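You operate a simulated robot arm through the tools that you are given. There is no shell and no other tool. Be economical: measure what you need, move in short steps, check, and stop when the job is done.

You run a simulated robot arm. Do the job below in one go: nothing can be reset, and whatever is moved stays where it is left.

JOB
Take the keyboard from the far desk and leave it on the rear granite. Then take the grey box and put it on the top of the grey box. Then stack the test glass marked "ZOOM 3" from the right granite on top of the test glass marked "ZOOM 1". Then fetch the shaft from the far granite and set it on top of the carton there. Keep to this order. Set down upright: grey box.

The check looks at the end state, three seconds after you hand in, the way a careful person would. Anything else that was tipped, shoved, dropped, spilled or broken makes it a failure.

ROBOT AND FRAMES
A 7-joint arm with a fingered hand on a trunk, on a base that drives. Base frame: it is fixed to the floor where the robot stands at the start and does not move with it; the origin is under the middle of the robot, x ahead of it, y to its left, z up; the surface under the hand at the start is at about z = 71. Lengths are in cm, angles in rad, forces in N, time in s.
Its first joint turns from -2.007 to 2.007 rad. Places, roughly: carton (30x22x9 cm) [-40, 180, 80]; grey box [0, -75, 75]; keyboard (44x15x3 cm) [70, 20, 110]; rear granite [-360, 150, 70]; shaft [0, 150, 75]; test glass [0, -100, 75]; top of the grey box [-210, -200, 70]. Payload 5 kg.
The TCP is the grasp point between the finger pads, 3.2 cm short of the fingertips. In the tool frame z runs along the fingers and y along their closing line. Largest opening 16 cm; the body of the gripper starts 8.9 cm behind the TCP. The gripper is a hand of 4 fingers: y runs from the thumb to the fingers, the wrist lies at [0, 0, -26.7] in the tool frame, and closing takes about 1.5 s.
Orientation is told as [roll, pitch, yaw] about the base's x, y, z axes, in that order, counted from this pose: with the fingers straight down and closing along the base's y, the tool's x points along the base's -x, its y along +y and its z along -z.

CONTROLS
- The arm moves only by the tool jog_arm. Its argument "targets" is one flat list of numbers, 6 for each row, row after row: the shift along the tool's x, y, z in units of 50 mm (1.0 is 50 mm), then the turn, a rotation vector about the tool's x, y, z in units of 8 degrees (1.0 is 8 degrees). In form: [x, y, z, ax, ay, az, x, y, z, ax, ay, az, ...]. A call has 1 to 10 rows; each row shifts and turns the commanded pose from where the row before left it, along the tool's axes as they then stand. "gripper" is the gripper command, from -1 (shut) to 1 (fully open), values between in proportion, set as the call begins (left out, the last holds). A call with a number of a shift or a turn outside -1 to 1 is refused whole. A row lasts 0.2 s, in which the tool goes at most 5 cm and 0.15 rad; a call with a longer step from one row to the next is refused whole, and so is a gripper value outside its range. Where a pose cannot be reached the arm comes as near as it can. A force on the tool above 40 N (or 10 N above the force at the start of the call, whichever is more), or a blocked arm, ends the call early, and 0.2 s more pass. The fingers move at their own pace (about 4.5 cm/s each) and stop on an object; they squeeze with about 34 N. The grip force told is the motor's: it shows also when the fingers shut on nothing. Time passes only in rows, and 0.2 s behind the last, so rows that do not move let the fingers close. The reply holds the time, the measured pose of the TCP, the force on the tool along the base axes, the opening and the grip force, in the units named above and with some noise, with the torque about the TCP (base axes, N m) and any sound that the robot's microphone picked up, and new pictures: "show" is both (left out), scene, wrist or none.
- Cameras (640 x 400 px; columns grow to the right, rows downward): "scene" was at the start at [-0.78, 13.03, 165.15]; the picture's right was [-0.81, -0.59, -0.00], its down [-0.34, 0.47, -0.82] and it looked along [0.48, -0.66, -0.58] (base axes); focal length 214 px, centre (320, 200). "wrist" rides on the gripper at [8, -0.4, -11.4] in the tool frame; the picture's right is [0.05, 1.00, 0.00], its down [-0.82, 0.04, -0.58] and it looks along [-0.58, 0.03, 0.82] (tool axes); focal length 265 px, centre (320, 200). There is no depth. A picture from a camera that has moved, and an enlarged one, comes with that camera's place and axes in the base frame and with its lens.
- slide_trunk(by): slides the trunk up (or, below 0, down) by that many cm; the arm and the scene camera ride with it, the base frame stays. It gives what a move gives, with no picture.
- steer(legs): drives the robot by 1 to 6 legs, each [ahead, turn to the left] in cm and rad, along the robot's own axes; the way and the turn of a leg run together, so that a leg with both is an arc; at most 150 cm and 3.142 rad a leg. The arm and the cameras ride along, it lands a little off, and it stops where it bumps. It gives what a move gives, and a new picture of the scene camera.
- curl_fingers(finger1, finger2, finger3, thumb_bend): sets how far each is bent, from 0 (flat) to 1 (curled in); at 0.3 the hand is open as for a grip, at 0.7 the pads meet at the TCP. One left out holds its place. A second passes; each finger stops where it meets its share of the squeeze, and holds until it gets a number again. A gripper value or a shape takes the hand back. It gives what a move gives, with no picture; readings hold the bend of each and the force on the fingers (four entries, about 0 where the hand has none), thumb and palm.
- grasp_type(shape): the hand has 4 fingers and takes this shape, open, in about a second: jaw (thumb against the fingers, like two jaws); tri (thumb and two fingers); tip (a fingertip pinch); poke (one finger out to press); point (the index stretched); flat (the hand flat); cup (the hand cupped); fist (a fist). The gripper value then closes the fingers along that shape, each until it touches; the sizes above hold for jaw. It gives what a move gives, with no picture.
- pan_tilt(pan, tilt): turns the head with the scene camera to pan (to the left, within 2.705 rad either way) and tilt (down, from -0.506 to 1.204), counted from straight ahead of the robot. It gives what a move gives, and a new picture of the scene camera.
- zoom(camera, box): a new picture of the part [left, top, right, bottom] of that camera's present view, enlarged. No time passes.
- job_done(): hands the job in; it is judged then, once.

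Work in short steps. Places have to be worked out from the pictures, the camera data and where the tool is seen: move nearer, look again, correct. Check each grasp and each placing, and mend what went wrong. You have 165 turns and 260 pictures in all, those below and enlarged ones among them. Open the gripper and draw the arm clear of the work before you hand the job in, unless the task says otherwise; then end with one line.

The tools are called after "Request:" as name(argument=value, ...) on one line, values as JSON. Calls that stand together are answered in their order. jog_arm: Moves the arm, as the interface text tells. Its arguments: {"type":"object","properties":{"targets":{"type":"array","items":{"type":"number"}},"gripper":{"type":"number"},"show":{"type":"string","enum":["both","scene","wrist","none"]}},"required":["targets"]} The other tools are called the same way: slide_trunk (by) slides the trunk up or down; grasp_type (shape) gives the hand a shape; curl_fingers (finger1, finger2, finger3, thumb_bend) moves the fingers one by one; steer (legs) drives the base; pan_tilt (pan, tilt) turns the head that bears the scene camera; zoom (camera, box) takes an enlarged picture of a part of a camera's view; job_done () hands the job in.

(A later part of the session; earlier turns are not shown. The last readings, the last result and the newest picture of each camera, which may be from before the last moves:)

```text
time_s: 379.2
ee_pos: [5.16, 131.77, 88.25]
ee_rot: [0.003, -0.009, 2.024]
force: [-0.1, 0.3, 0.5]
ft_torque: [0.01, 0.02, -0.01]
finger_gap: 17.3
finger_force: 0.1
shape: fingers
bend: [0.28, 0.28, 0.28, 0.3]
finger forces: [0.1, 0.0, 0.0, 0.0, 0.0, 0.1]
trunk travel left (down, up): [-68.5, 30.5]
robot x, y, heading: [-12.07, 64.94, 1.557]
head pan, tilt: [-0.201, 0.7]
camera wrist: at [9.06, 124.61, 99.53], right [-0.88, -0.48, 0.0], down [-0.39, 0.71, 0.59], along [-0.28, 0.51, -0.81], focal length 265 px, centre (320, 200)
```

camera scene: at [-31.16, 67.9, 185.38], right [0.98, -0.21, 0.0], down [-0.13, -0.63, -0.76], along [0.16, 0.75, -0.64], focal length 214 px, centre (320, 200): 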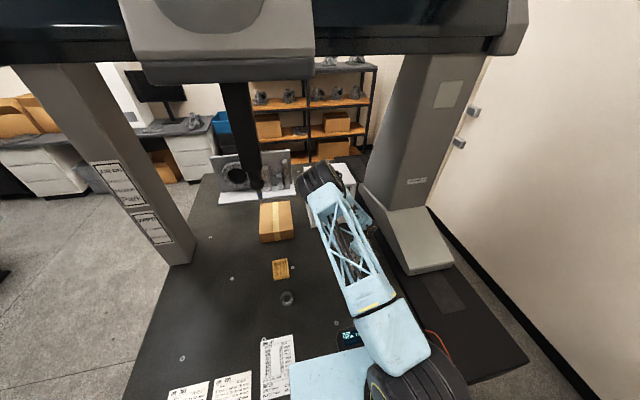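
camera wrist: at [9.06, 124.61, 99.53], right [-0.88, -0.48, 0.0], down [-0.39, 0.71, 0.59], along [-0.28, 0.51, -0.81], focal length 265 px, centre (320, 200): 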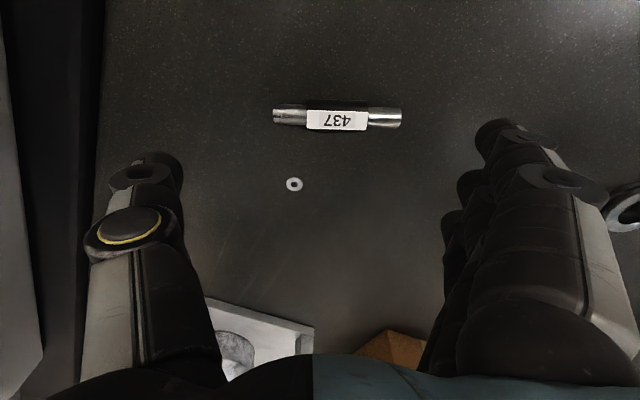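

The shaft is now at (3.3, 131.5) with its axis at ~28°. I turn the hand to close across it (yaw ≈ 207°).

Request:
jog_arm(targets=[0, 0, -0.5, 0, 0, -0.95, 0, 0, 0, 0, 0, -0.95, 0, 0, 0, 0, 0, -0.95, 0, 0, 0, 0, 0, -0.95, 0, 0, 0, 0, 0, -0.95, 0, 0, 0, 0, 0, -0.95, 0, 0, 0, 0, 0, -0.95, 0, 0, 0, 0, 0, -0.95, 0, 0, 0, 0, 0, -0.95, 0, 0, 0, 0, 0, -0.95], gripper=1, show="none")

Request:
jog_arm(targets=[0, 0, 0, 0, 0, -0.95, 0, 0, 0, 0, 0, -0.95, 0, 0, 0, 0, 0, 0], gripper=0.1, show="both")

```text
time_s: 381.4
ee_pos: [4.99, 131.91, 90.57]
ee_rot: [-0.009, -0.006, -2.933]
force: [0.4, -0.5, -0.7]
ft_torque: [0.02, 0.0, -0.01]
finger_gap: 16.0
finger_force: 0.0
shape: jaw
bend: [0.3, 0.3, 0.3, 0.3]
finger forces: [0.0, 0.0, 0.0, 0.1, 0.0, 0.1]
trunk travel left (down, up): [-68.5, 30.5]
robot x, y, heading: [-12.17, 65.28, 1.554]
head pan, tilt: [-0.201, 0.7]
```

```text
time_s: 382.2
ee_pos: [5.2, 131.94, 90.44]
ee_rot: [-0.01, -0.004, -2.669]
force: [0.7, -0.6, 0.3]
ft_torque: [0.02, -0.02, 0.02]
finger_gap: 9.06
finger_force: 0.1
shape: jaw
bend: [0.72, 0.72, 0.72, 0.7]
finger forces: [0.0, 0.0, 0.0, 0.0, 0.0, 0.0]
trunk travel left (down, up): [-68.5, 30.5]
robot x, y, heading: [-12.3, 65.67, 1.559]
head pan, tilt: [-0.201, 0.7]
camera scene: at [-30.79, 67.76, 185.43], right [0.98, -0.21, 0.0], down [-0.13, -0.63, -0.76], along [0.16, 0.75, -0.64], focal length 214 px, centre (320, 200)
camera wrist: at [12.11, 135.88, 101.86], right [0.5, -0.87, -0.01], down [-0.7, -0.41, 0.58], along [-0.51, -0.28, -0.81], focal length 265 px, centre (320, 200)
```

scene: 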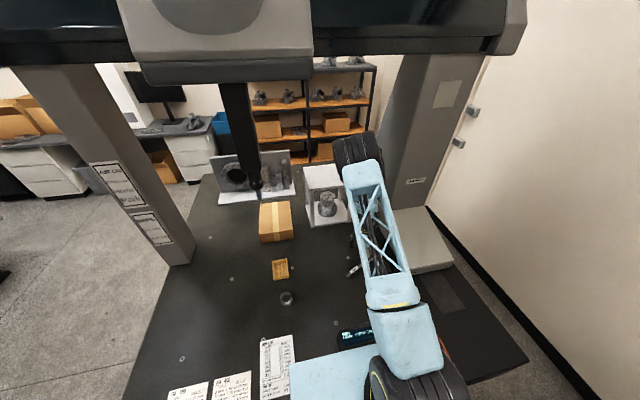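
wrist: 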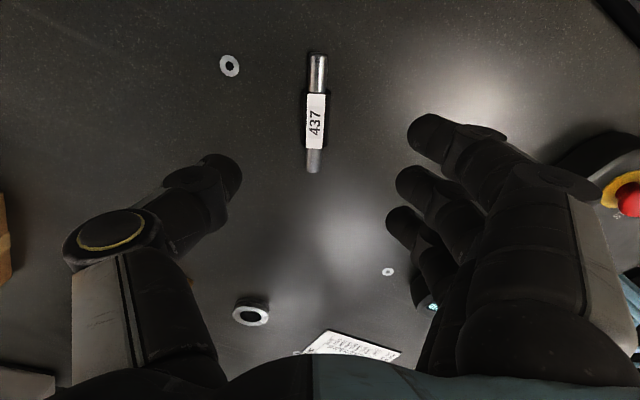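

Aligned across. I shift by −1.8 cm in x and descend.

Request:
jog_arm(targets=[-0.334, -0.137, 0, 0, 0, 0, 0, 0, 0.8, 0, 0, 0, 0, 0, 0.8, 0, 0, 0, 0, 0, 0.8, 0, 0, 0, 0, 0, 0.3, 0, 0, 0], show="wrist")

```text
time_s: 383.4
ee_pos: [3.46, 131.73, 76.88]
ee_rot: [-0.011, -0.004, -2.672]
force: [0.3, 0.6, 0.5]
ft_torque: [0.01, 0.0, -0.01]
finger_gap: 8.87
finger_force: 0.0
shape: jaw
bend: [0.72, 0.72, 0.72, 0.7]
finger forces: [0.0, 0.1, 0.0, 0.1, 0.1, 0.1]
trunk travel left (down, up): [-68.5, 30.5]
robot x, y, heading: [-12.03, 65.39, 1.558]
head pan, tilt: [-0.201, 0.7]
camera wrist: at [10.53, 135.7, 88.34], right [0.5, -0.87, -0.01], down [-0.7, -0.41, 0.58], along [-0.51, -0.28, -0.81], focal length 265 px, centre (320, 200)
```

wrist: 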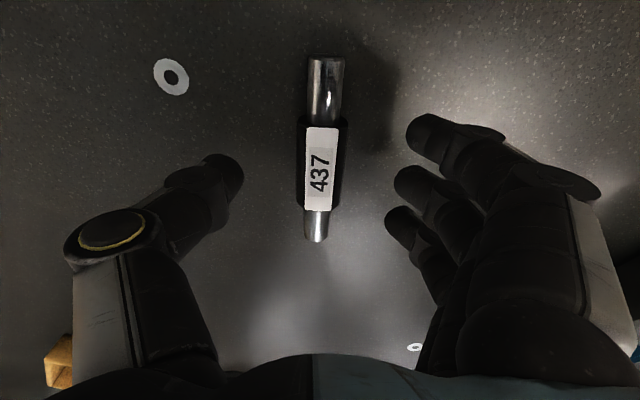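

Perfectly straddled. Down the last 1.9 cm and close.

Request:
jog_arm(targets=[0, 0, 0.2, 0, 0, 0, 0, 0, 0.1, 0, 0, 0, 0, 0, 0.06, 0, 0, 0], show="none")

Request:
jog_arm(targets=[0, 0, 0, 0, 0, 0, 0, 0, 0, 0, 0, 0, 0, 0, 0, 0, 0, 0, 0, 0, 0, 0, 0, 0, 0, 0, 0, 0, 0, 0, 0, 0, 0, 0, 0, 0, 0, 0, 0, 0, 0, 0], gripper=-1, show="wrist")

```text
time_s: 384.2
ee_pos: [3.33, 131.66, 75.15]
ee_rot: [-0.011, -0.004, -2.671]
force: [0.3, 0.4, 0.1]
ft_torque: [0.01, 0.01, -0.01]
finger_gap: 8.85
finger_force: 0.1
shape: jaw
bend: [0.72, 0.72, 0.72, 0.7]
finger forces: [0.0, 0.2, 0.0, 0.0, 0.0, 0.0]
trunk travel left (down, up): [-68.5, 30.5]
robot x, y, heading: [-12.3, 65.37, 1.563]
head pan, tilt: [-0.201, 0.7]
```

```text
time_s: 385.8
ee_pos: [3.28, 131.73, 75.23]
ee_rot: [-0.01, -0.003, -2.671]
force: [1.1, -0.2, -1.0]
ft_torque: [-0.1, -0.08, 0.01]
finger_gap: 2.26
finger_force: 33.8
shape: jaw
bend: [0.73, 0.73, 0.73, 0.7]
finger forces: [9.4, 9.4, 9.5, 0.0, 26.9, 0.1]
trunk travel left (down, up): [-68.5, 30.5]
robot x, y, heading: [-12.15, 65.29, 1.559]
head pan, tilt: [-0.201, 0.7]
camera wrist: at [10.35, 135.69, 86.54], right [0.5, -0.87, -0.01], down [-0.7, -0.41, 0.58], along [-0.51, -0.28, -0.81], focal length 265 px, centre (320, 200)
```

wrist: 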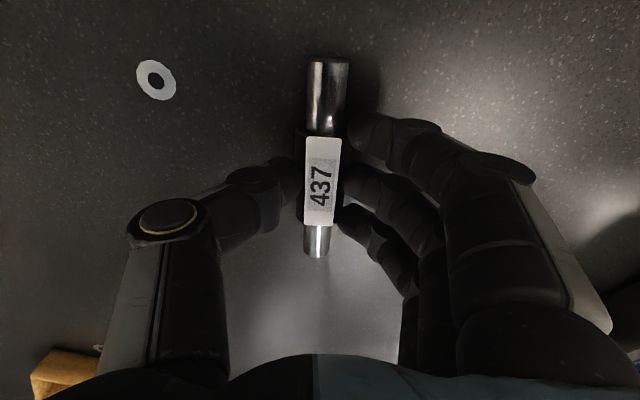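

Excellent grip: all three fingers and the thumb, 34 N. I lift, retract slightly, then back out to realign the robot in front of the carton.

Request:
jog_arm(targets=[0, 0, -0.2, 0, 0, 0, 0, 0, -0.6, 0, 0, 0, 0, 0, -0.9, 0, 0, 0, 0, 0, -0.9, 0, 0, 0, 0, 0, -0.9, 0, 0, 0, 0, 0, -0.9, 0, 0, 0, 0, 0, -0.9, 0, 0, 0, 0, 0.6, 0, 0, 0, 0.4, -0.3, 0.6, 0, 0, 0, 0.5, -0.3, 0.6, 0, 0, 0, 0.5], show="wrist")

Request:
steer(legs=[[-32, 0], [0, 1.57], [25, 0], [0, -1.57]])

```text
time_s: 388.0
ee_pos: [4.16, 122.09, 101.69]
ee_rot: [-0.007, -0.006, -2.866]
force: [0.0, -0.6, -4.7]
ft_torque: [0.03, -0.01, -0.04]
finger_gap: 2.23
finger_force: 34.3
shape: jaw
bend: [0.73, 0.73, 0.73, 0.7]
finger forces: [8.6, 8.5, 8.3, 0.1, 26.6, 0.0]
trunk travel left (down, up): [-68.5, 30.5]
robot x, y, heading: [-12.13, 65.16, 1.56]
head pan, tilt: [-0.201, 0.7]
camera wrist: at [11.83, 124.68, 112.95], right [0.32, -0.95, -0.01], down [-0.77, -0.27, 0.58], along [-0.55, -0.18, -0.81], focal length 265 px, centre (320, 200)
```

wrist: 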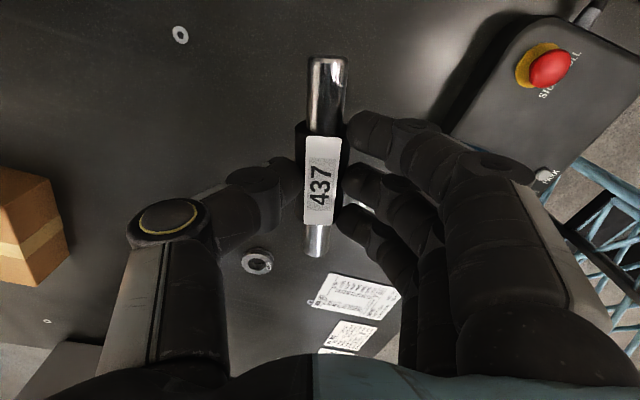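

```text
time_s: 399.5
ee_pos: [-20.47, 90.38, 101.58]
ee_rot: [-0.008, -0.006, -2.858]
force: [-0.4, -0.1, -5.4]
ft_torque: [0.01, -0.01, -0.01]
finger_gap: 2.19
finger_force: 33.8
shape: jaw
bend: [0.73, 0.73, 0.73, 0.7]
finger forces: [8.4, 8.0, 8.1, 0.1, 25.7, 0.0]
trunk travel left (down, up): [-68.5, 30.5]
robot x, y, heading: [-36.24, 33.49, 1.573]
head pan, tilt: [-0.201, 0.7]
camera scene: at [-54.94, 35.66, 185.43], right [0.98, -0.2, 0.0], down [-0.13, -0.63, -0.76], along [0.16, 0.75, -0.64], focal length 214 px, centre (320, 200)
```

scene: 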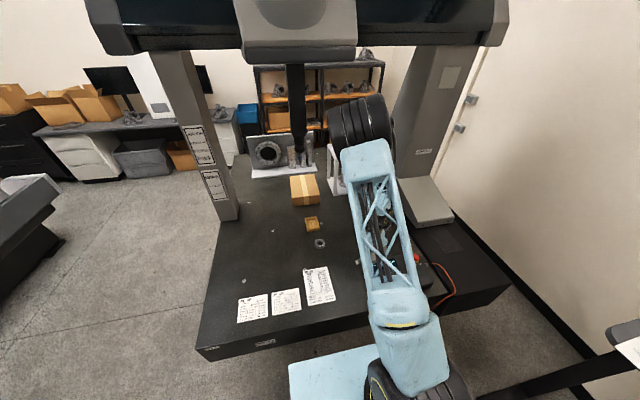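

Now at (−36, 33.5), lined up with the carton. I drive in 32 cm, then a little more.

Request:
steer(legs=[[32, 0]])

Request:
steer(legs=[[5, 0]])

Request:
pan_tilt(pan=-0.1, tilt=0.6)

```text
time_s: 401.6
ee_pos: [-20.15, 122.85, 101.49]
ee_rot: [-0.008, -0.005, -2.86]
force: [0.9, -0.4, -5.0]
ft_torque: [-0.04, 0.01, 0.01]
finger_gap: 2.17
finger_force: 33.7
shape: jaw
bend: [0.73, 0.73, 0.73, 0.7]
finger forces: [8.3, 7.9, 8.1, 0.1, 25.9, 0.1]
trunk travel left (down, up): [-68.5, 30.5]
robot x, y, heading: [-36.06, 65.9, 1.566]
head pan, tilt: [-0.201, 0.7]
camera scene: at [-54.8, 68.42, 185.42], right [0.98, -0.21, 0.0], down [-0.13, -0.63, -0.76], along [0.16, 0.75, -0.65], focal length 214 px, centre (320, 200)
```

scene: 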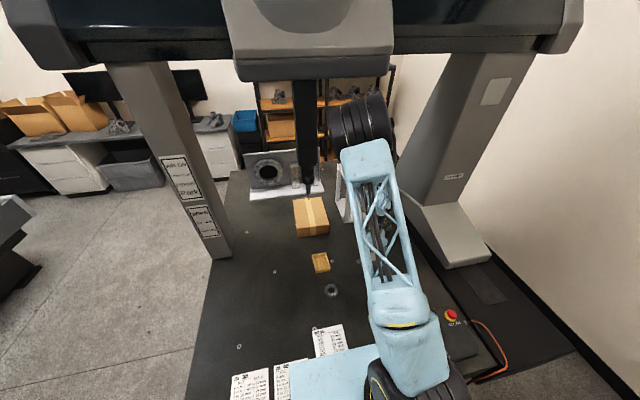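

```text
time_s: 402.6
ee_pos: [-20.06, 127.8, 101.61]
ee_rot: [-0.008, -0.006, -2.861]
force: [-0.1, 0.9, -5.1]
ft_torque: [-0.03, 0.01, 0.01]
finger_gap: 2.18
finger_force: 33.8
shape: jaw
bend: [0.73, 0.73, 0.73, 0.7]
finger forces: [8.3, 7.9, 8.0, 0.1, 26.1, 0.1]
trunk travel left (down, up): [-68.5, 30.5]
robot x, y, heading: [-36.21, 70.91, 1.565]
head pan, tilt: [-0.201, 0.7]
camera scene: at [-54.77, 73.42, 185.41], right [0.98, -0.21, 0.0], down [-0.13, -0.63, -0.76], along [0.16, 0.75, -0.65], focal length 214 px, centre (320, 200)
```

scene: 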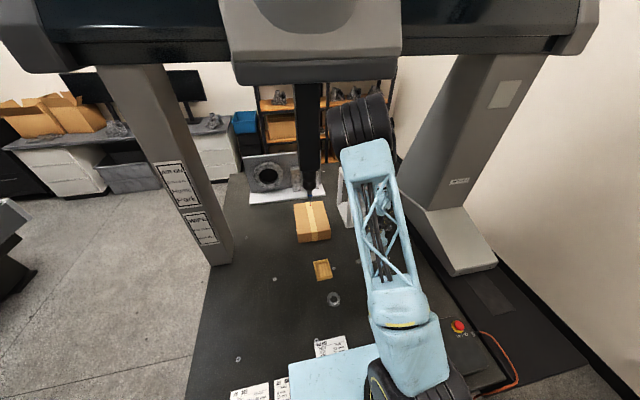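

```text
time_s: 403.2
ee_pos: [-20.15, 127.84, 101.47]
ee_rot: [-0.01, -0.005, -2.863]
force: [-0.7, 0.2, -4.5]
ft_torque: [0.0, 0.03, 0.0]
finger_gap: 2.2
finger_force: 33.5
shape: jaw
bend: [0.73, 0.73, 0.73, 0.7]
finger forces: [8.3, 8.0, 8.0, 0.0, 25.9, 0.0]
trunk travel left (down, up): [-68.5, 30.5]
robot x, y, heading: [-36.29, 70.65, 1.566]
head pan, tilt: [-0.099, 0.6]
camera scene: at [-55.58, 73.74, 186.29], right [0.99, -0.11, 0.0], down [-0.06, -0.56, -0.82], along [0.09, 0.82, -0.57], focal length 214 px, centre (320, 200)
```

scene: 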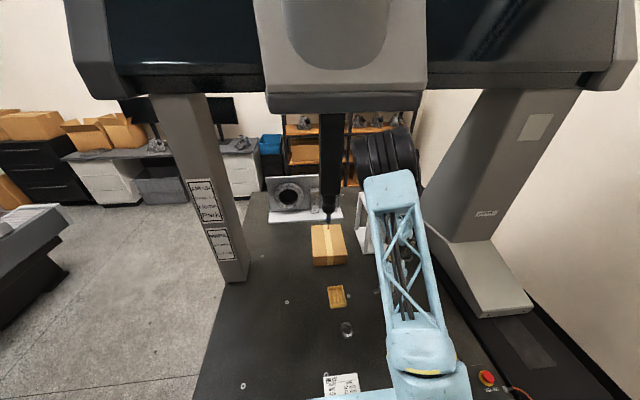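

I'm at y ≈ 70.8. I enlarge the carton to fix its top precisely.

Request:
zoom(camera="scene", box=[290, 195, 370, 275])

```text
5.00 times, centred on (330, 235) of scene
camera zoom: at [-55.58, 73.74, 186.29], right [0.99, -0.11, 0.0], down [-0.06, -0.56, -0.82], along [0.09, 0.82, -0.57], focal length 1072 px, centre (270, 25)
```

zoom: 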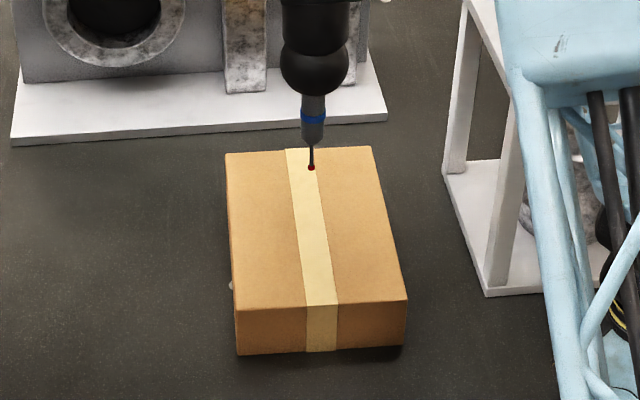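

Important: the CMM probe hangs at about (−43, 149, 117), right beside my intended arm path. I'll approach from further right so the forearm passes well clear of it. I back out and re-enter at about (−9, 71), keeping the arm away from the desk.

Request:
steer(legs=[[-38, 0], [0, 1.575], [-15, 0], [0, -1.877]])

```text
time_s: 415.3
ee_pos: [13.77, 79.64, 101.5]
ee_rot: [-0.009, -0.005, 3.056]
force: [0.2, -1.4, -5.3]
ft_torque: [0.03, 0.02, -0.02]
finger_gap: 2.15
finger_force: 34.0
shape: jaw
bend: [0.73, 0.73, 0.73, 0.7]
finger forces: [8.2, 7.7, 7.9, 0.0, 25.4, 0.1]
trunk travel left (down, up): [-68.5, 30.5]
robot x, y, heading: [-21.66, 32.21, 1.204]
head pan, tilt: [-0.099, 0.6]
camera scene: at [-38.61, 41.76, 186.29], right [0.89, -0.45, 0.0], down [-0.26, -0.5, -0.82], along [0.37, 0.74, -0.57], focal length 214 px, centre (320, 200)
```

scene: 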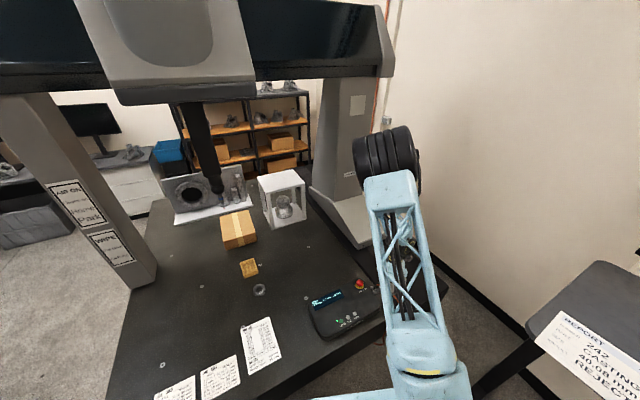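

I first move the hand left so it stays clear of the right column, then drive in.

Request:
jog_arm(targets=[-0.88, -0.179, 0, 0, 0, 0, -0.88, -0.179, 0, 0, 0, 0, -0.88, -0.179, 0, 0, 0, 0, -0.88, -0.179, 0, 0, 0, 0, -0.88, -0.179, 0, 0, 0, 0, -0.88, -0.179, 0, 0, 0, 0, -0.88, -0.179, 0, 0, 0, 0, -0.88, -0.179, 0, 0, 0, 0, -0.88, -0.179, 0, 0, 0, 0], show="none")

Request:
steer(legs=[[40, 0]])

```text
time_s: 417.3
ee_pos: [-25.31, 91.01, 101.87]
ee_rot: [-0.008, -0.003, 3.057]
force: [-0.5, 0.5, -5.1]
ft_torque: [0.01, -0.03, 0.05]
finger_gap: 2.13
finger_force: 33.9
shape: jaw
bend: [0.73, 0.73, 0.73, 0.7]
finger forces: [8.2, 7.4, 8.0, 0.0, 25.4, 0.0]
trunk travel left (down, up): [-68.5, 30.5]
robot x, y, heading: [-21.35, 32.43, 1.2]
head pan, tilt: [-0.099, 0.6]
```

```text
time_s: 419.8
ee_pos: [-10.28, 129.27, 101.96]
ee_rot: [-0.006, -0.006, 3.058]
force: [-0.4, 0.7, -4.7]
ft_torque: [-0.01, 0.03, -0.02]
finger_gap: 2.1
finger_force: 34.1
shape: jaw
bend: [0.73, 0.73, 0.73, 0.7]
finger forces: [8.1, 7.4, 7.8, 0.0, 25.4, 0.0]
trunk travel left (down, up): [-68.5, 30.5]
robot x, y, heading: [-6.78, 70.56, 1.204]
head pan, tilt: [-0.099, 0.6]
camera scene: at [-23.75, 80.13, 186.28], right [0.89, -0.45, 0.0], down [-0.26, -0.5, -0.82], along [0.37, 0.73, -0.57], focal length 214 px, centre (320, 200)
```

scene: 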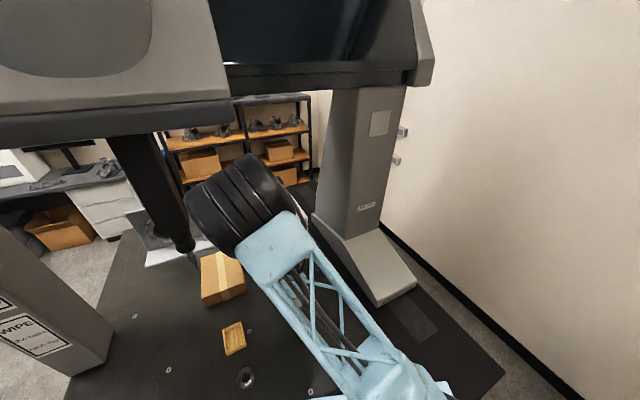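

I raise the hand 12 cm and lower the trunk 16 cm to get the best reach, then look toward the carton.

Request:
jog_arm(targets=[0, 0, -0.8, 0, 0, 0, 0, 0, -0.8, 0, 0, 0, 0, 0, -0.8, 0, 0, 0], show="none")

Request:
slide_trunk(by=-16)

Request:
pan_tilt(pan=0.55, tilt=0.5)

Request:
jog_arm(targets=[0, 0, 0, 0, 0, 0], show="wrist")

```text
time_s: 420.6
ee_pos: [-10.22, 128.95, 114.08]
ee_rot: [-0.008, -0.005, 3.056]
force: [0.3, -0.5, -4.8]
ft_torque: [0.02, 0.05, -0.01]
finger_gap: 2.1
finger_force: 34.1
shape: jaw
bend: [0.73, 0.73, 0.73, 0.7]
finger forces: [8.2, 7.6, 8.0, 0.1, 25.0, 0.0]
trunk travel left (down, up): [-68.5, 30.5]
robot x, y, heading: [-7.01, 70.38, 1.198]
head pan, tilt: [-0.099, 0.6]
```

```text
time_s: 422.5
ee_pos: [-10.3, 129.24, 97.89]
ee_rot: [-0.008, -0.005, 3.055]
force: [-0.1, -0.5, -5.9]
ft_torque: [0.05, 0.02, 0.0]
finger_gap: 2.13
finger_force: 34.1
shape: jaw
bend: [0.73, 0.73, 0.73, 0.7]
finger forces: [8.0, 7.4, 7.8, 0.0, 24.9, 0.1]
trunk travel left (down, up): [-52.5, 46.5]
robot x, y, heading: [-6.82, 70.14, 1.2]
head pan, tilt: [-0.099, 0.6]
```

```text
time_s: 423.5
ee_pos: [-10.27, 129.1, 97.93]
ee_rot: [-0.007, -0.006, 3.056]
force: [0.1, -0.3, -4.8]
ft_torque: [-0.03, 0.03, 0.01]
finger_gap: 2.09
finger_force: 34.1
shape: jaw
bend: [0.73, 0.73, 0.73, 0.7]
finger forces: [8.0, 7.5, 7.8, 0.0, 24.9, 0.1]
trunk travel left (down, up): [-52.5, 46.5]
robot x, y, heading: [-6.91, 70.39, 1.201]
head pan, tilt: [0.55, 0.499]
camera scene: at [-29.38, 81.12, 171.19], right [0.98, 0.18, 0.0], down [0.08, -0.47, -0.88], along [-0.15, 0.86, -0.48], focal length 214 px, centre (320, 200)
```

scene: 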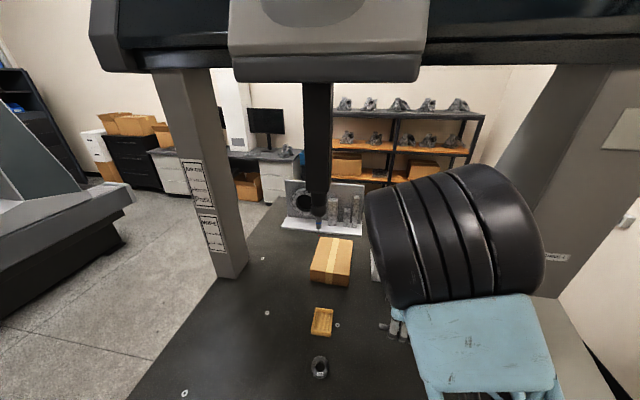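

```text
time_s: 423.9
ee_pos: [-10.21, 129.17, 97.97]
ee_rot: [-0.009, -0.006, 3.056]
force: [-0.1, 0.3, -5.0]
ft_torque: [0.01, 0.0, -0.01]
finger_gap: 2.11
finger_force: 34.8
shape: jaw
bend: [0.73, 0.73, 0.73, 0.7]
finger forces: [7.9, 7.4, 7.7, 0.0, 24.8, 0.0]
trunk travel left (down, up): [-52.5, 46.5]
robot x, y, heading: [-6.78, 70.2, 1.205]
head pan, tilt: [0.55, 0.499]
camera wrist: at [-2.15, 128.74, 109.25], right [-0.03, -1.0, -0.01], down [-0.81, 0.02, 0.58], along [-0.58, 0.03, -0.81], focal length 265 px, centre (320, 200)
```

wrist: 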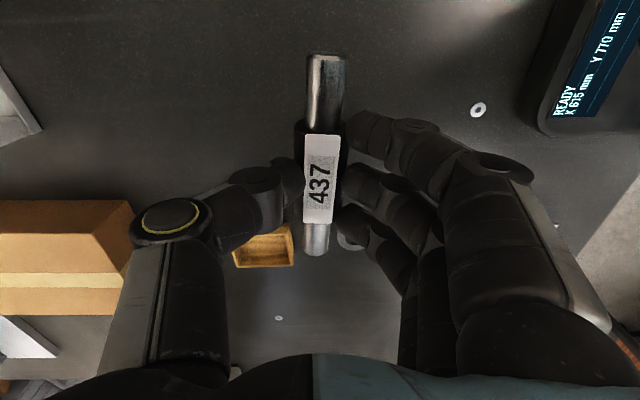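

The shaft is held steadily. I set the hand's yaw (190°) and tilt it outward 20° about the shaft axis, here in the clear.

Request:
jog_arm(targets=[0, 0, 0, 0, 0, -0.935, 0, 0, 0, 0, 0, -0.935, 0, 0, 0, 0.833, 0, 0, 0, 0, 0, 0.833, 0, 0, 0, 0, 0, 0.833, 0, 0], show="wrist")

```text
time_s: 425.1
ee_pos: [-10.13, 129.16, 97.87]
ee_rot: [-0.359, -0.001, -2.968]
force: [0.1, 0.0, -5.3]
ft_torque: [-0.04, 0.05, 0.01]
finger_gap: 2.08
finger_force: 34.6
shape: jaw
bend: [0.73, 0.73, 0.73, 0.7]
finger forces: [8.5, 7.9, 8.3, 0.0, 24.0, 0.0]
trunk travel left (down, up): [-52.5, 46.5]
robot x, y, heading: [-6.64, 70.48, 1.198]
head pan, tilt: [0.55, 0.499]
camera wrist: at [-1.52, 126.93, 108.72], right [0.21, -0.91, -0.35], down [-0.76, -0.38, 0.53], along [-0.61, 0.15, -0.77], focal length 265 px, centre (320, 200)
```

wrist: 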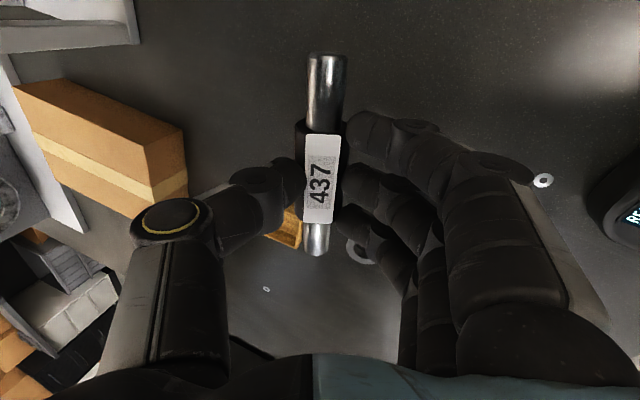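

Now I move along the first leg to (−22, 157, 97), keeping away from the probe.

Request:
jog_arm(targets=[-0.197, -0.779, 0.32, 0, 0, 0, -0.197, -0.779, 0.32, 0, 0, 0, -0.197, -0.779, 0.32, 0, 0, 0, -0.197, -0.779, 0.32, 0, 0, 0, -0.197, -0.779, 0.32, 0, 0, 0, -0.197, -0.779, 0.32, 0, 0, 0, -0.197, -0.779, 0.32, 0, 0, 0])

```text
time_s: 426.7
ee_pos: [-21.91, 156.84, 96.81]
ee_rot: [-0.357, -0.004, -2.967]
force: [-0.7, 0.0, -5.8]
ft_torque: [-0.04, -0.04, -0.03]
finger_gap: 2.05
finger_force: 33.9
shape: jaw
bend: [0.73, 0.73, 0.73, 0.7]
finger forces: [8.6, 7.9, 8.1, 0.0, 23.6, 0.1]
trunk travel left (down, up): [-52.5, 46.5]
robot x, y, heading: [-6.78, 70.72, 1.199]
head pan, tilt: [0.55, 0.499]
camera scene: at [-29.46, 81.24, 171.16], right [0.98, 0.18, 0.0], down [0.09, -0.47, -0.88], along [-0.15, 0.86, -0.48], focal length 214 px, centre (320, 200)
camera wrist: at [-13.41, 154.79, 107.63], right [0.21, -0.91, -0.35], down [-0.76, -0.38, 0.53], along [-0.61, 0.15, -0.77], focal length 265 px, centre (320, 200)
```

scene: 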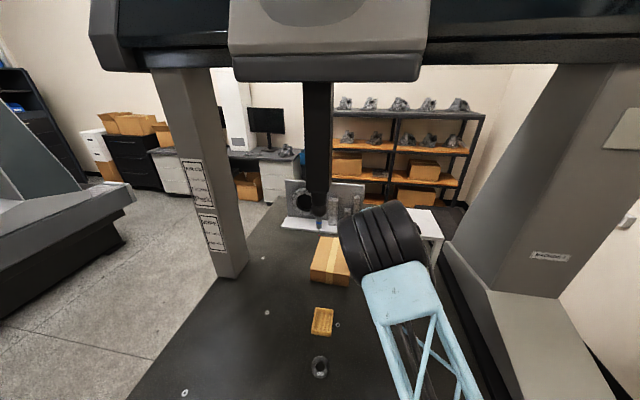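
wrist: 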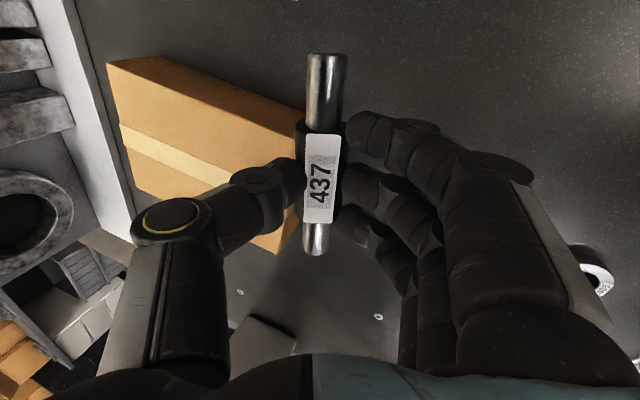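

Clear. Second leg, to above the carton's front right part.

Request:
jog_arm(targets=[-0.565, -0.525, 0.35, 0, 0, 0, -0.565, -0.525, 0.35, 0, 0, 0, -0.565, -0.525, 0.35, 0, 0, 0, -0.565, -0.525, 0.35, 0, 0, 0])

```text
time_s: 427.7
ee_pos: [-35.56, 166.97, 94.14]
ee_rot: [-0.355, -0.002, -2.966]
force: [-0.1, 0.6, -5.2]
ft_torque: [-0.05, 0.0, -0.02]
finger_gap: 2.07
finger_force: 34.6
shape: jaw
bend: [0.73, 0.73, 0.73, 0.7]
finger forces: [8.4, 7.9, 8.1, 0.1, 22.7, 0.0]
trunk travel left (down, up): [-52.5, 46.5]
robot x, y, heading: [-6.71, 70.52, 1.202]
head pan, tilt: [0.55, 0.499]
camera scene: at [-29.54, 81.28, 171.15], right [0.98, 0.18, 0.0], down [0.09, -0.47, -0.88], along [-0.15, 0.86, -0.48], focal length 214 px, centre (320, 200)
camera wrist: at [-26.92, 164.88, 104.99], right [0.21, -0.91, -0.35], down [-0.76, -0.38, 0.53], along [-0.61, 0.15, -0.77], focal length 265 px, centre (320, 200)
```

scene: 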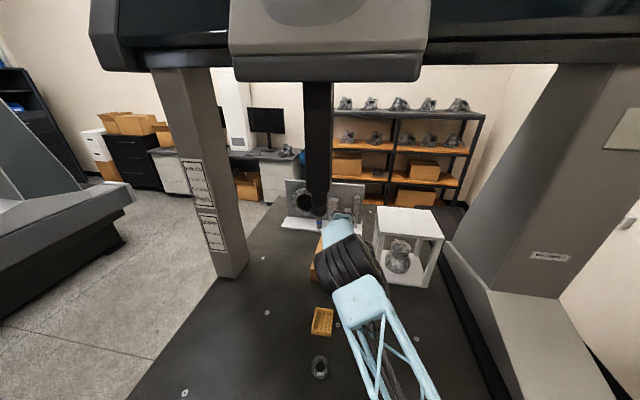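
wrist: 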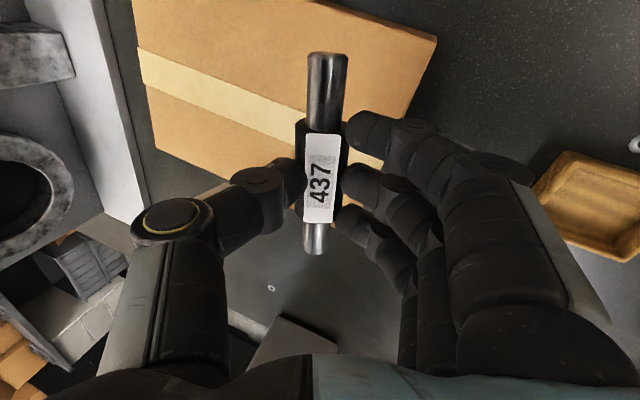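

I enlarge to check the clearance between the wrist and the probe.

Request:
zoom(camera="scene", box=[280, 180, 400, 300])

Request:
zoom(camera="wrist", box=[120, 0, 450, 260])

```text
3.33 times, centred on (340, 240) of scene
camera zoom: at [-29.54, 81.28, 171.15], right [0.98, 0.18, 0.0], down [0.09, -0.47, -0.88], along [-0.15, 0.86, -0.48], focal length 715 px, centre (253, 67)
```

zoom: 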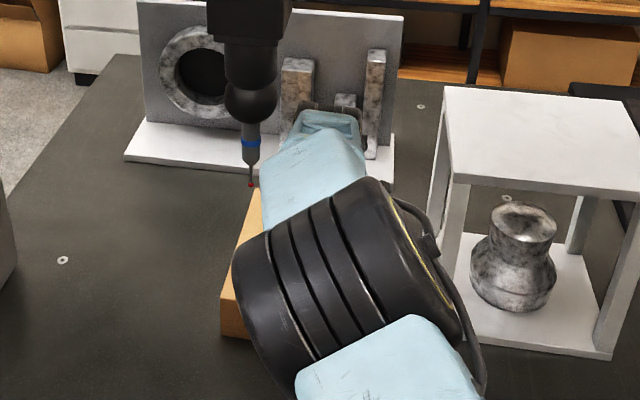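

```text
1.54 times, centred on (285, 130) of wrist
camera zoom: at [-26.92, 164.88, 104.99], right [0.21, -0.91, -0.35], down [-0.76, -0.38, 0.53], along [-0.61, 0.15, -0.77], focal length 408 px, centre (374, 308)
```

zoom: 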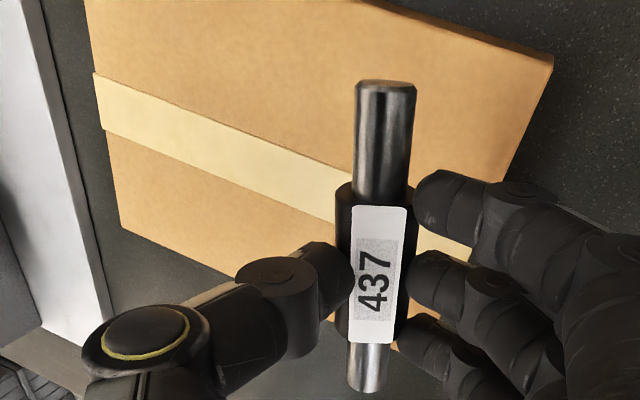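

The wrist passes about 3 cm to the right of the probe, which is fine as long as I go straight down. The shaft is over the carton's front right part with its ends inside the edges. I lower vertically.

Request:
jog_arm(targets=[0, 0.14, 0.374, 0, 0, 0, 0, 0.14, 0.374, 0, 0, 0, 0, 0.105, 0.281, 0, 0, 0, 0.028, -0.148, 0.056, 0, 0, 0])

Request:
zoom(camera="scene", box=[280, 180, 400, 300])

```text
time_s: 428.7
ee_pos: [-35.58, 167.76, 88.7]
ee_rot: [-0.357, -0.003, -2.968]
force: [0.8, 0.5, -5.7]
ft_torque: [-0.04, 0.03, 0.0]
finger_gap: 2.08
finger_force: 34.2
shape: jaw
bend: [0.73, 0.73, 0.73, 0.7]
finger forces: [8.5, 7.9, 8.0, 0.0, 22.3, 0.0]
trunk travel left (down, up): [-52.5, 46.5]
robot x, y, heading: [-6.81, 70.22, 1.199]
head pan, tilt: [0.55, 0.499]
camera scene: at [-29.43, 81.17, 171.18], right [0.98, 0.18, 0.0], down [0.08, -0.47, -0.88], along [-0.15, 0.86, -0.48], focal length 214 px, centre (320, 200)
camera wrist: at [-26.97, 165.69, 99.42], right [0.21, -0.91, -0.35], down [-0.76, -0.38, 0.53], along [-0.62, 0.15, -0.77], focal length 265 px, centre (320, 200)
```

scene: 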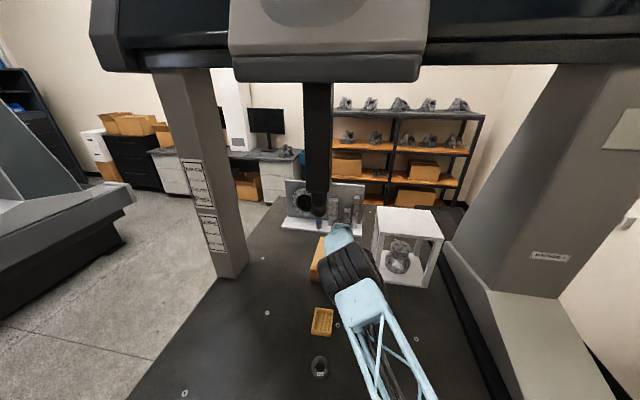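
wrist: 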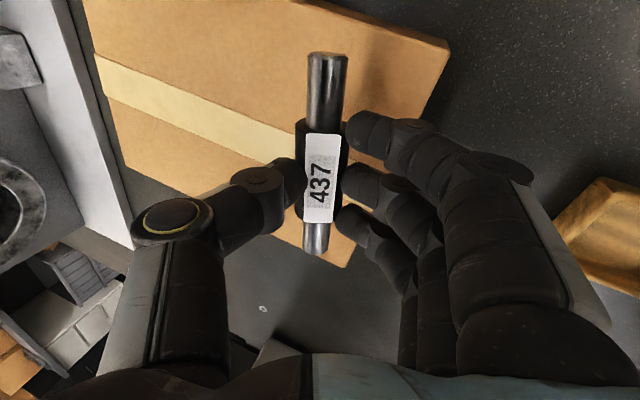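

```text
3.33 times, centred on (340, 240) of scene
camera zoom: at [-29.43, 81.17, 171.18], right [0.98, 0.18, 0.0], down [0.08, -0.47, -0.88], along [-0.15, 0.86, -0.48], focal length 715 px, centre (253, 67)
```

zoom: 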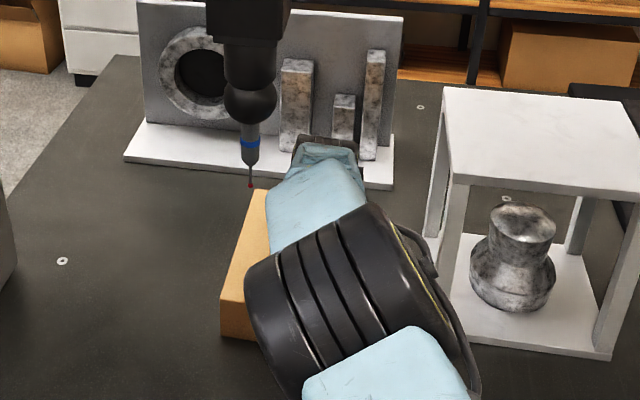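

Good clearance; the shaft's footprint is inside the carton's edges. I lower in small steps.

Request:
jog_arm(targets=[0, 0.042, 0.112, 0, 0, 0, 0, 0.042, 0.112, 0, 0, 0, 0, 0.042, 0.112, 0, 0, 0, 0, 0.042, 0.112, 0, 0, 0, 0, 0.042, 0.112, 0, 0, 0], show="none")

Request:
jog_arm(targets=[0, 0.0175, 0.047, 0, 0, 0, 0, 0.0175, 0.047, 0, 0, 0, 0, 0.0175, 0.047, 0, 0, 0], show="wrist")

```text
time_s: 429.9
ee_pos: [-35.44, 167.93, 85.38]
ee_rot: [-0.359, -0.004, -2.968]
force: [-0.8, 0.3, -4.8]
ft_torque: [-0.03, -0.03, 0.03]
finger_gap: 2.04
finger_force: 34.5
shape: jaw
bend: [0.73, 0.73, 0.73, 0.7]
finger forces: [8.5, 7.9, 8.0, 0.0, 22.0, 0.0]
trunk travel left (down, up): [-52.5, 46.5]
robot x, y, heading: [-6.71, 70.4, 1.202]
head pan, tilt: [0.55, 0.499]
```

```text
time_s: 430.7
ee_pos: [-35.33, 167.9, 84.73]
ee_rot: [-0.358, -0.003, -2.967]
force: [0.1, 0.2, -5.4]
ft_torque: [-0.05, 0.01, 0.01]
finger_gap: 2.06
finger_force: 34.4
shape: jaw
bend: [0.73, 0.73, 0.73, 0.7]
finger forces: [8.3, 7.8, 8.0, 0.0, 22.1, 0.0]
trunk travel left (down, up): [-52.5, 46.5]
robot x, y, heading: [-6.93, 70.37, 1.196]
head pan, tilt: [0.55, 0.499]
camera wrist: at [-26.8, 165.78, 95.56], right [0.21, -0.91, -0.35], down [-0.76, -0.38, 0.53], along [-0.61, 0.15, -0.77], focal length 265 px, centre (320, 200)
```

wrist: 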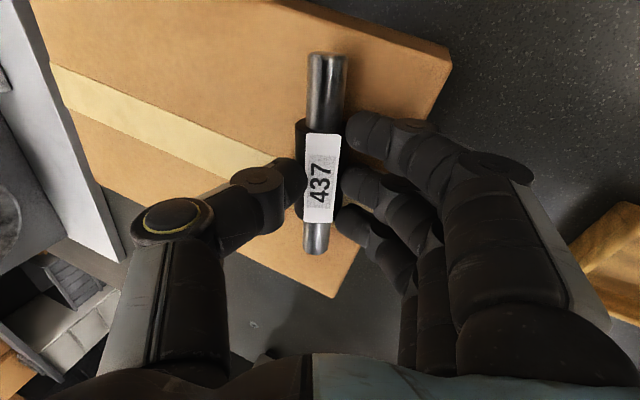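

Request:
jog_arm(targets=[0, 0.0175, 0.047, 0, 0, 0, 0, 0.014, 0.0374, 0, 0, 0, 0, 0.014, 0.0374, 0, 0, 0], show="none")

```text
time_s: 431.5
ee_pos: [-35.51, 168.01, 84.4]
ee_rot: [-0.363, -0.005, -2.968]
force: [-0.1, 0.4, 5.7]
ft_torque: [0.06, -0.04, 0.01]
finger_gap: 2.04
finger_force: 33.5
shape: jaw
bend: [0.73, 0.73, 0.73, 0.7]
finger forces: [9.3, 8.5, 8.3, 0.0, 28.9, 0.0]
trunk travel left (down, up): [-52.5, 46.5]
robot x, y, heading: [-6.57, 70.6, 1.205]
head pan, tilt: [0.55, 0.499]
```

Contact (+11 N). I settle 0.15 cm more and open just slightly at first, so it can't roll.

Request:
jog_arm(targets=[0, 0.0105, 0.028, 0, 0, 0, 0, 0, 0, 0, 0, 0], show="none")

Request:
jog_arm(targets=[0, 0, 0, 0, 0, 0, 0, 0, 0, 0, 0, 0, 0, 0, 0, 0, 0, 0], gripper=-0.55, show="wrist")

```text
time_s: 432.1
ee_pos: [-35.44, 167.84, 84.33]
ee_rot: [-0.361, -0.002, -2.967]
force: [-0.9, 1.6, 14.8]
ft_torque: [0.16, 0.0, -0.03]
finger_gap: 2.09
finger_force: 33.9
shape: jaw
bend: [0.73, 0.73, 0.73, 0.7]
finger forces: [9.4, 8.6, 8.6, 0.0, 35.5, 0.1]
trunk travel left (down, up): [-52.5, 46.5]
robot x, y, heading: [-6.67, 70.64, 1.201]
head pan, tilt: [0.55, 0.499]
```

```text
time_s: 432.9
ee_pos: [-35.4, 167.77, 83.99]
ee_rot: [-0.356, -0.004, -2.967]
force: [1.2, 1.1, 1.0]
ft_torque: [0.0, 0.0, 0.0]
finger_gap: 3.58
finger_force: 0.0
shape: jaw
bend: [0.73, 0.73, 0.73, 0.7]
finger forces: [0.4, 0.4, 0.3, 0.0, 0.1, 0.1]
trunk travel left (down, up): [-52.5, 46.5]
robot x, y, heading: [-6.54, 70.36, 1.198]
head pan, tilt: [0.55, 0.499]
camera wrist: at [-26.83, 165.66, 94.8], right [0.21, -0.91, -0.35], down [-0.76, -0.38, 0.53], along [-0.61, 0.15, -0.77], focal length 265 px, centre (320, 200)
```

wrist: 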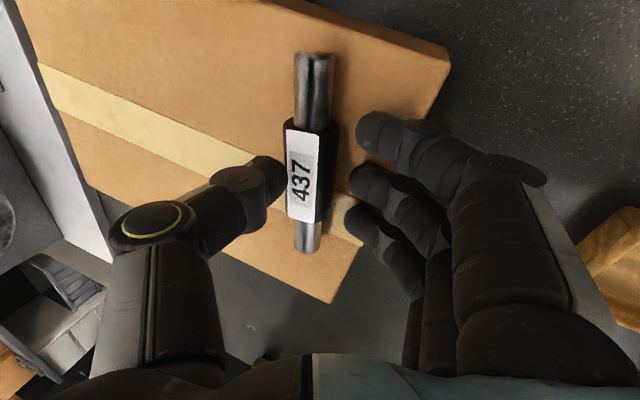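

The shaft rests on the carton. I open further and watch whether it stays still.

Request:
jog_arm(targets=[0, 0, 0, 0, 0, 0, 0, 0, 0, 0, 0, 0, 0, 0, 0, 0, 0, 0], gripper=-0.2, show="wrist")

Request:
jog_arm(targets=[0, 0, 0, 0, 0, 0, 0, 0, 0, 0, 0, 0, 0, 0, 0, 0, 0, 0, 0, 0, 0, 0, 0, 0, 0, 0, 0, 0, 0, 0], gripper=0.05, show="wrist")

```text
time_s: 433.7
ee_pos: [-35.47, 167.8, 84.21]
ee_rot: [-0.36, -0.005, -2.967]
force: [-0.6, 4.4, 12.9]
ft_torque: [-0.07, -0.01, -0.02]
finger_gap: 5.93
finger_force: 0.1
shape: jaw
bend: [0.75, 0.75, 0.75, 0.7]
finger forces: [4.4, 4.3, 4.2, 0.0, 0.0, 0.1]
trunk travel left (down, up): [-52.5, 46.5]
robot x, y, heading: [-6.94, 70.68, 1.2]
head pan, tilt: [0.55, 0.499]
camera wrist: at [-26.84, 165.69, 95.04], right [0.21, -0.91, -0.35], down [-0.76, -0.38, 0.53], along [-0.62, 0.16, -0.77], focal length 265 px, centre (320, 200)
```

wrist: 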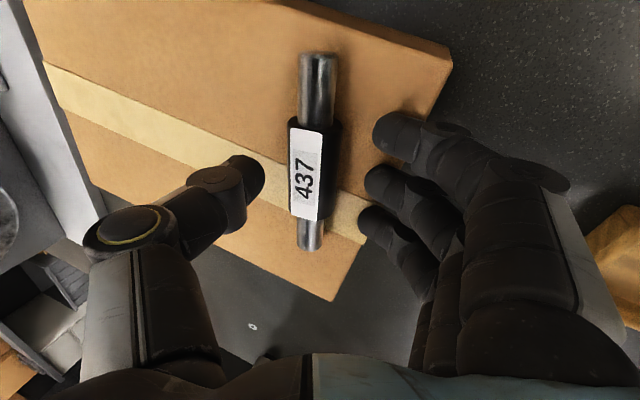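

```text
time_s: 434.9
ee_pos: [-35.47, 167.74, 84.27]
ee_rot: [-0.361, -0.004, -2.966]
force: [-1.9, 10.2, 26.4]
ft_torque: [-0.22, -0.12, 0.02]
finger_gap: 7.32
finger_force: 0.0
shape: jaw
bend: [0.75, 0.75, 0.75, 0.7]
finger forces: [9.1, 9.1, 9.0, 0.0, 0.0, 0.1]
trunk travel left (down, up): [-52.5, 46.5]
robot x, y, heading: [-6.74, 70.35, 1.199]
head pan, tilt: [0.55, 0.499]
camera wrist: at [-26.82, 165.64, 95.12], right [0.21, -0.91, -0.35], down [-0.76, -0.38, 0.53], along [-0.62, 0.16, -0.77], focal length 265 px, centre (320, 200)
```

wrist: 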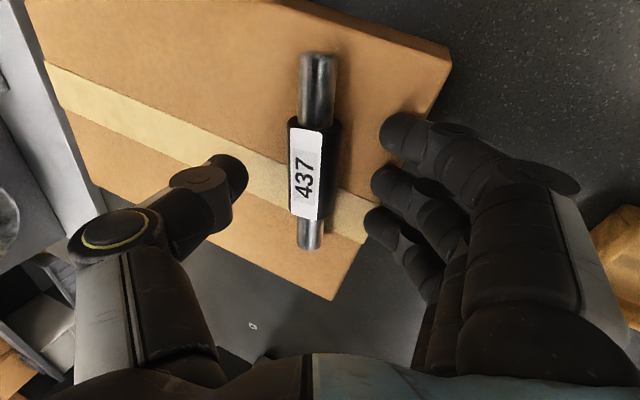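

The shaft stays put. I withdraw along the tool axis slowly, then swing right, away from the probe.

Request:
jog_arm(targets=[0, 0, -0.1, 0, 0, 0, 0, 0, -0.15, 0, 0, 0, 0, 0, -0.25, 0, 0, 0, 0, 0, -0.35, 0, 0, 0, 0, 0, -0.35, 0, 0, 0])

```text
time_s: 436.1
ee_pos: [-35.06, 166.08, 89.49]
ee_rot: [-0.359, -0.003, -2.966]
force: [-1.1, -0.2, 0.4]
ft_torque: [0.02, -0.01, 0.04]
finger_gap: 8.35
finger_force: 0.1
shape: jaw
bend: [0.72, 0.72, 0.72, 0.7]
finger forces: [0.0, 0.0, 0.0, 0.1, 0.0, 0.0]
trunk travel left (down, up): [-52.5, 46.5]
robot x, y, heading: [-6.65, 70.39, 1.197]
head pan, tilt: [0.55, 0.499]
camera scene: at [-29.4, 81.07, 171.19], right [0.98, 0.18, 0.0], down [0.08, -0.47, -0.88], along [-0.15, 0.86, -0.48], focal length 214 px, centre (320, 200)
camera wrist: at [-26.58, 163.79, 100.36], right [0.21, -0.91, -0.35], down [-0.76, -0.38, 0.53], along [-0.62, 0.15, -0.77], focal length 265 px, centre (320, 200)
```

scene: 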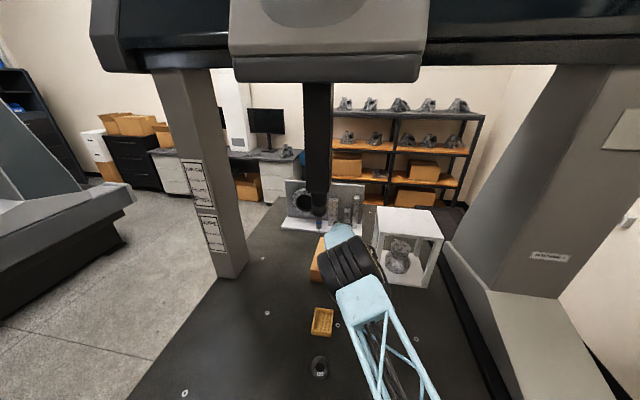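
wrist: 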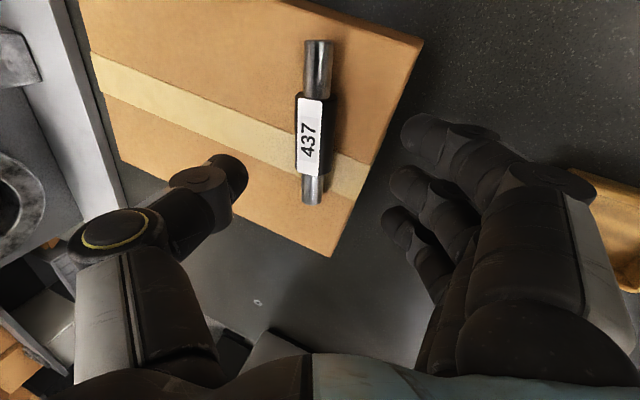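

The shaft rests on the carton from x ≈ −42 to −29.5 at y ≈ 169, fully inside. I retreat along the reverse path, keeping right of the probe.

Request:
jog_arm(targets=[0, 0, -0.35, 0, 0, 0, 0, 0, -0.35, 0, 0, 0, 0.56, 0.4, -0.365, 0, 0, 0, 0.56, 0.4, -0.365, 0, 0, 0, 0.56, 0.4, -0.365, 0, 0, 0, 0.56, 0.4, -0.365, 0, 0, 0], show="none")

Request:
jog_arm(targets=[0.197, 0.779, -0.32, 0, 0, 0, 0.197, 0.779, -0.32, 0, 0, 0, 0.197, 0.779, -0.32, 0, 0, 0, 0.197, 0.779, -0.32, 0, 0, 0, 0.197, 0.779, -0.32, 0, 0, 0, 0.197, 0.779, -0.32, 0, 0, 0, 0, 0, 0, -0.833, 0, 0, 0, 0, 0, -0.833, 0, 0, 0, 0, 0, -0.833, 0, 0], gripper=1, show="scene")

Request:
zoom(camera="scene", box=[280, 180, 400, 300])

```text
time_s: 437.5
ee_pos: [-22.13, 156.64, 96.88]
ee_rot: [-0.358, -0.003, -2.967]
force: [0.3, -0.6, -0.2]
ft_torque: [0.0, -0.01, 0.04]
finger_gap: 8.31
finger_force: 0.1
shape: jaw
bend: [0.72, 0.72, 0.72, 0.7]
finger forces: [0.0, 0.0, 0.0, 0.0, 0.0, 0.0]
trunk travel left (down, up): [-52.5, 46.5]
robot x, y, heading: [-6.46, 70.49, 1.199]
head pan, tilt: [0.55, 0.499]
```

```text
time_s: 439.5
ee_pos: [-11.79, 132.73, 97.87]
ee_rot: [-0.009, -0.003, -2.967]
force: [0.8, 0.1, 0.3]
ft_torque: [0.05, -0.03, -0.01]
finger_gap: 15.98
finger_force: 0.0
shape: jaw
bend: [0.3, 0.3, 0.3, 0.3]
finger forces: [0.1, 0.0, 0.0, 0.0, 0.0, 0.0]
trunk travel left (down, up): [-52.5, 46.5]
robot x, y, heading: [-6.7, 70.57, 1.199]
head pan, tilt: [0.55, 0.499]
camera scene: at [-29.36, 81.09, 171.19], right [0.98, 0.18, 0.0], down [0.08, -0.47, -0.88], along [-0.16, 0.86, -0.48], focal length 214 px, centre (320, 200)
```

scene: 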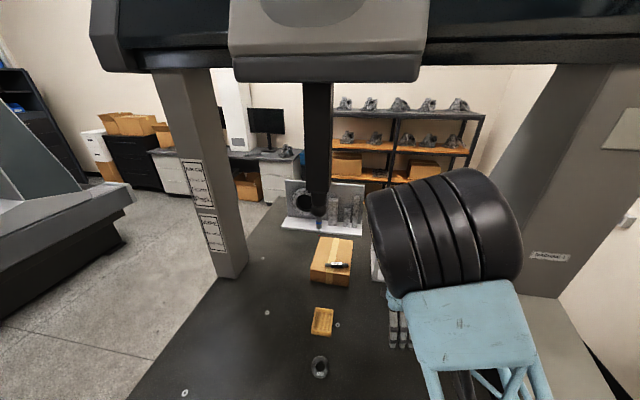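

```text
3.33 times, centred on (340, 240) of scene
camera zoom: at [-29.36, 81.09, 171.19], right [0.98, 0.18, 0.0], down [0.08, -0.47, -0.88], along [-0.16, 0.86, -0.48], focal length 715 px, centre (253, 67)
```

zoom: 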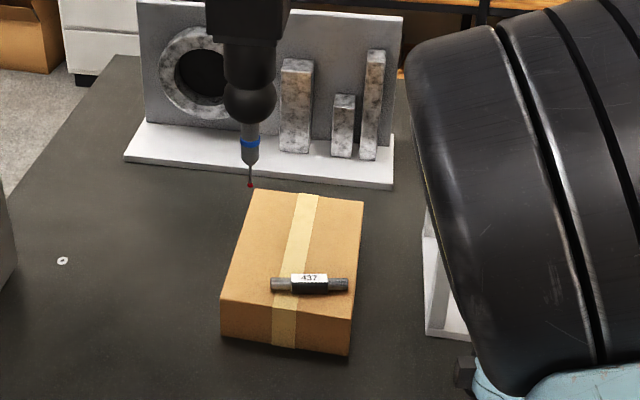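

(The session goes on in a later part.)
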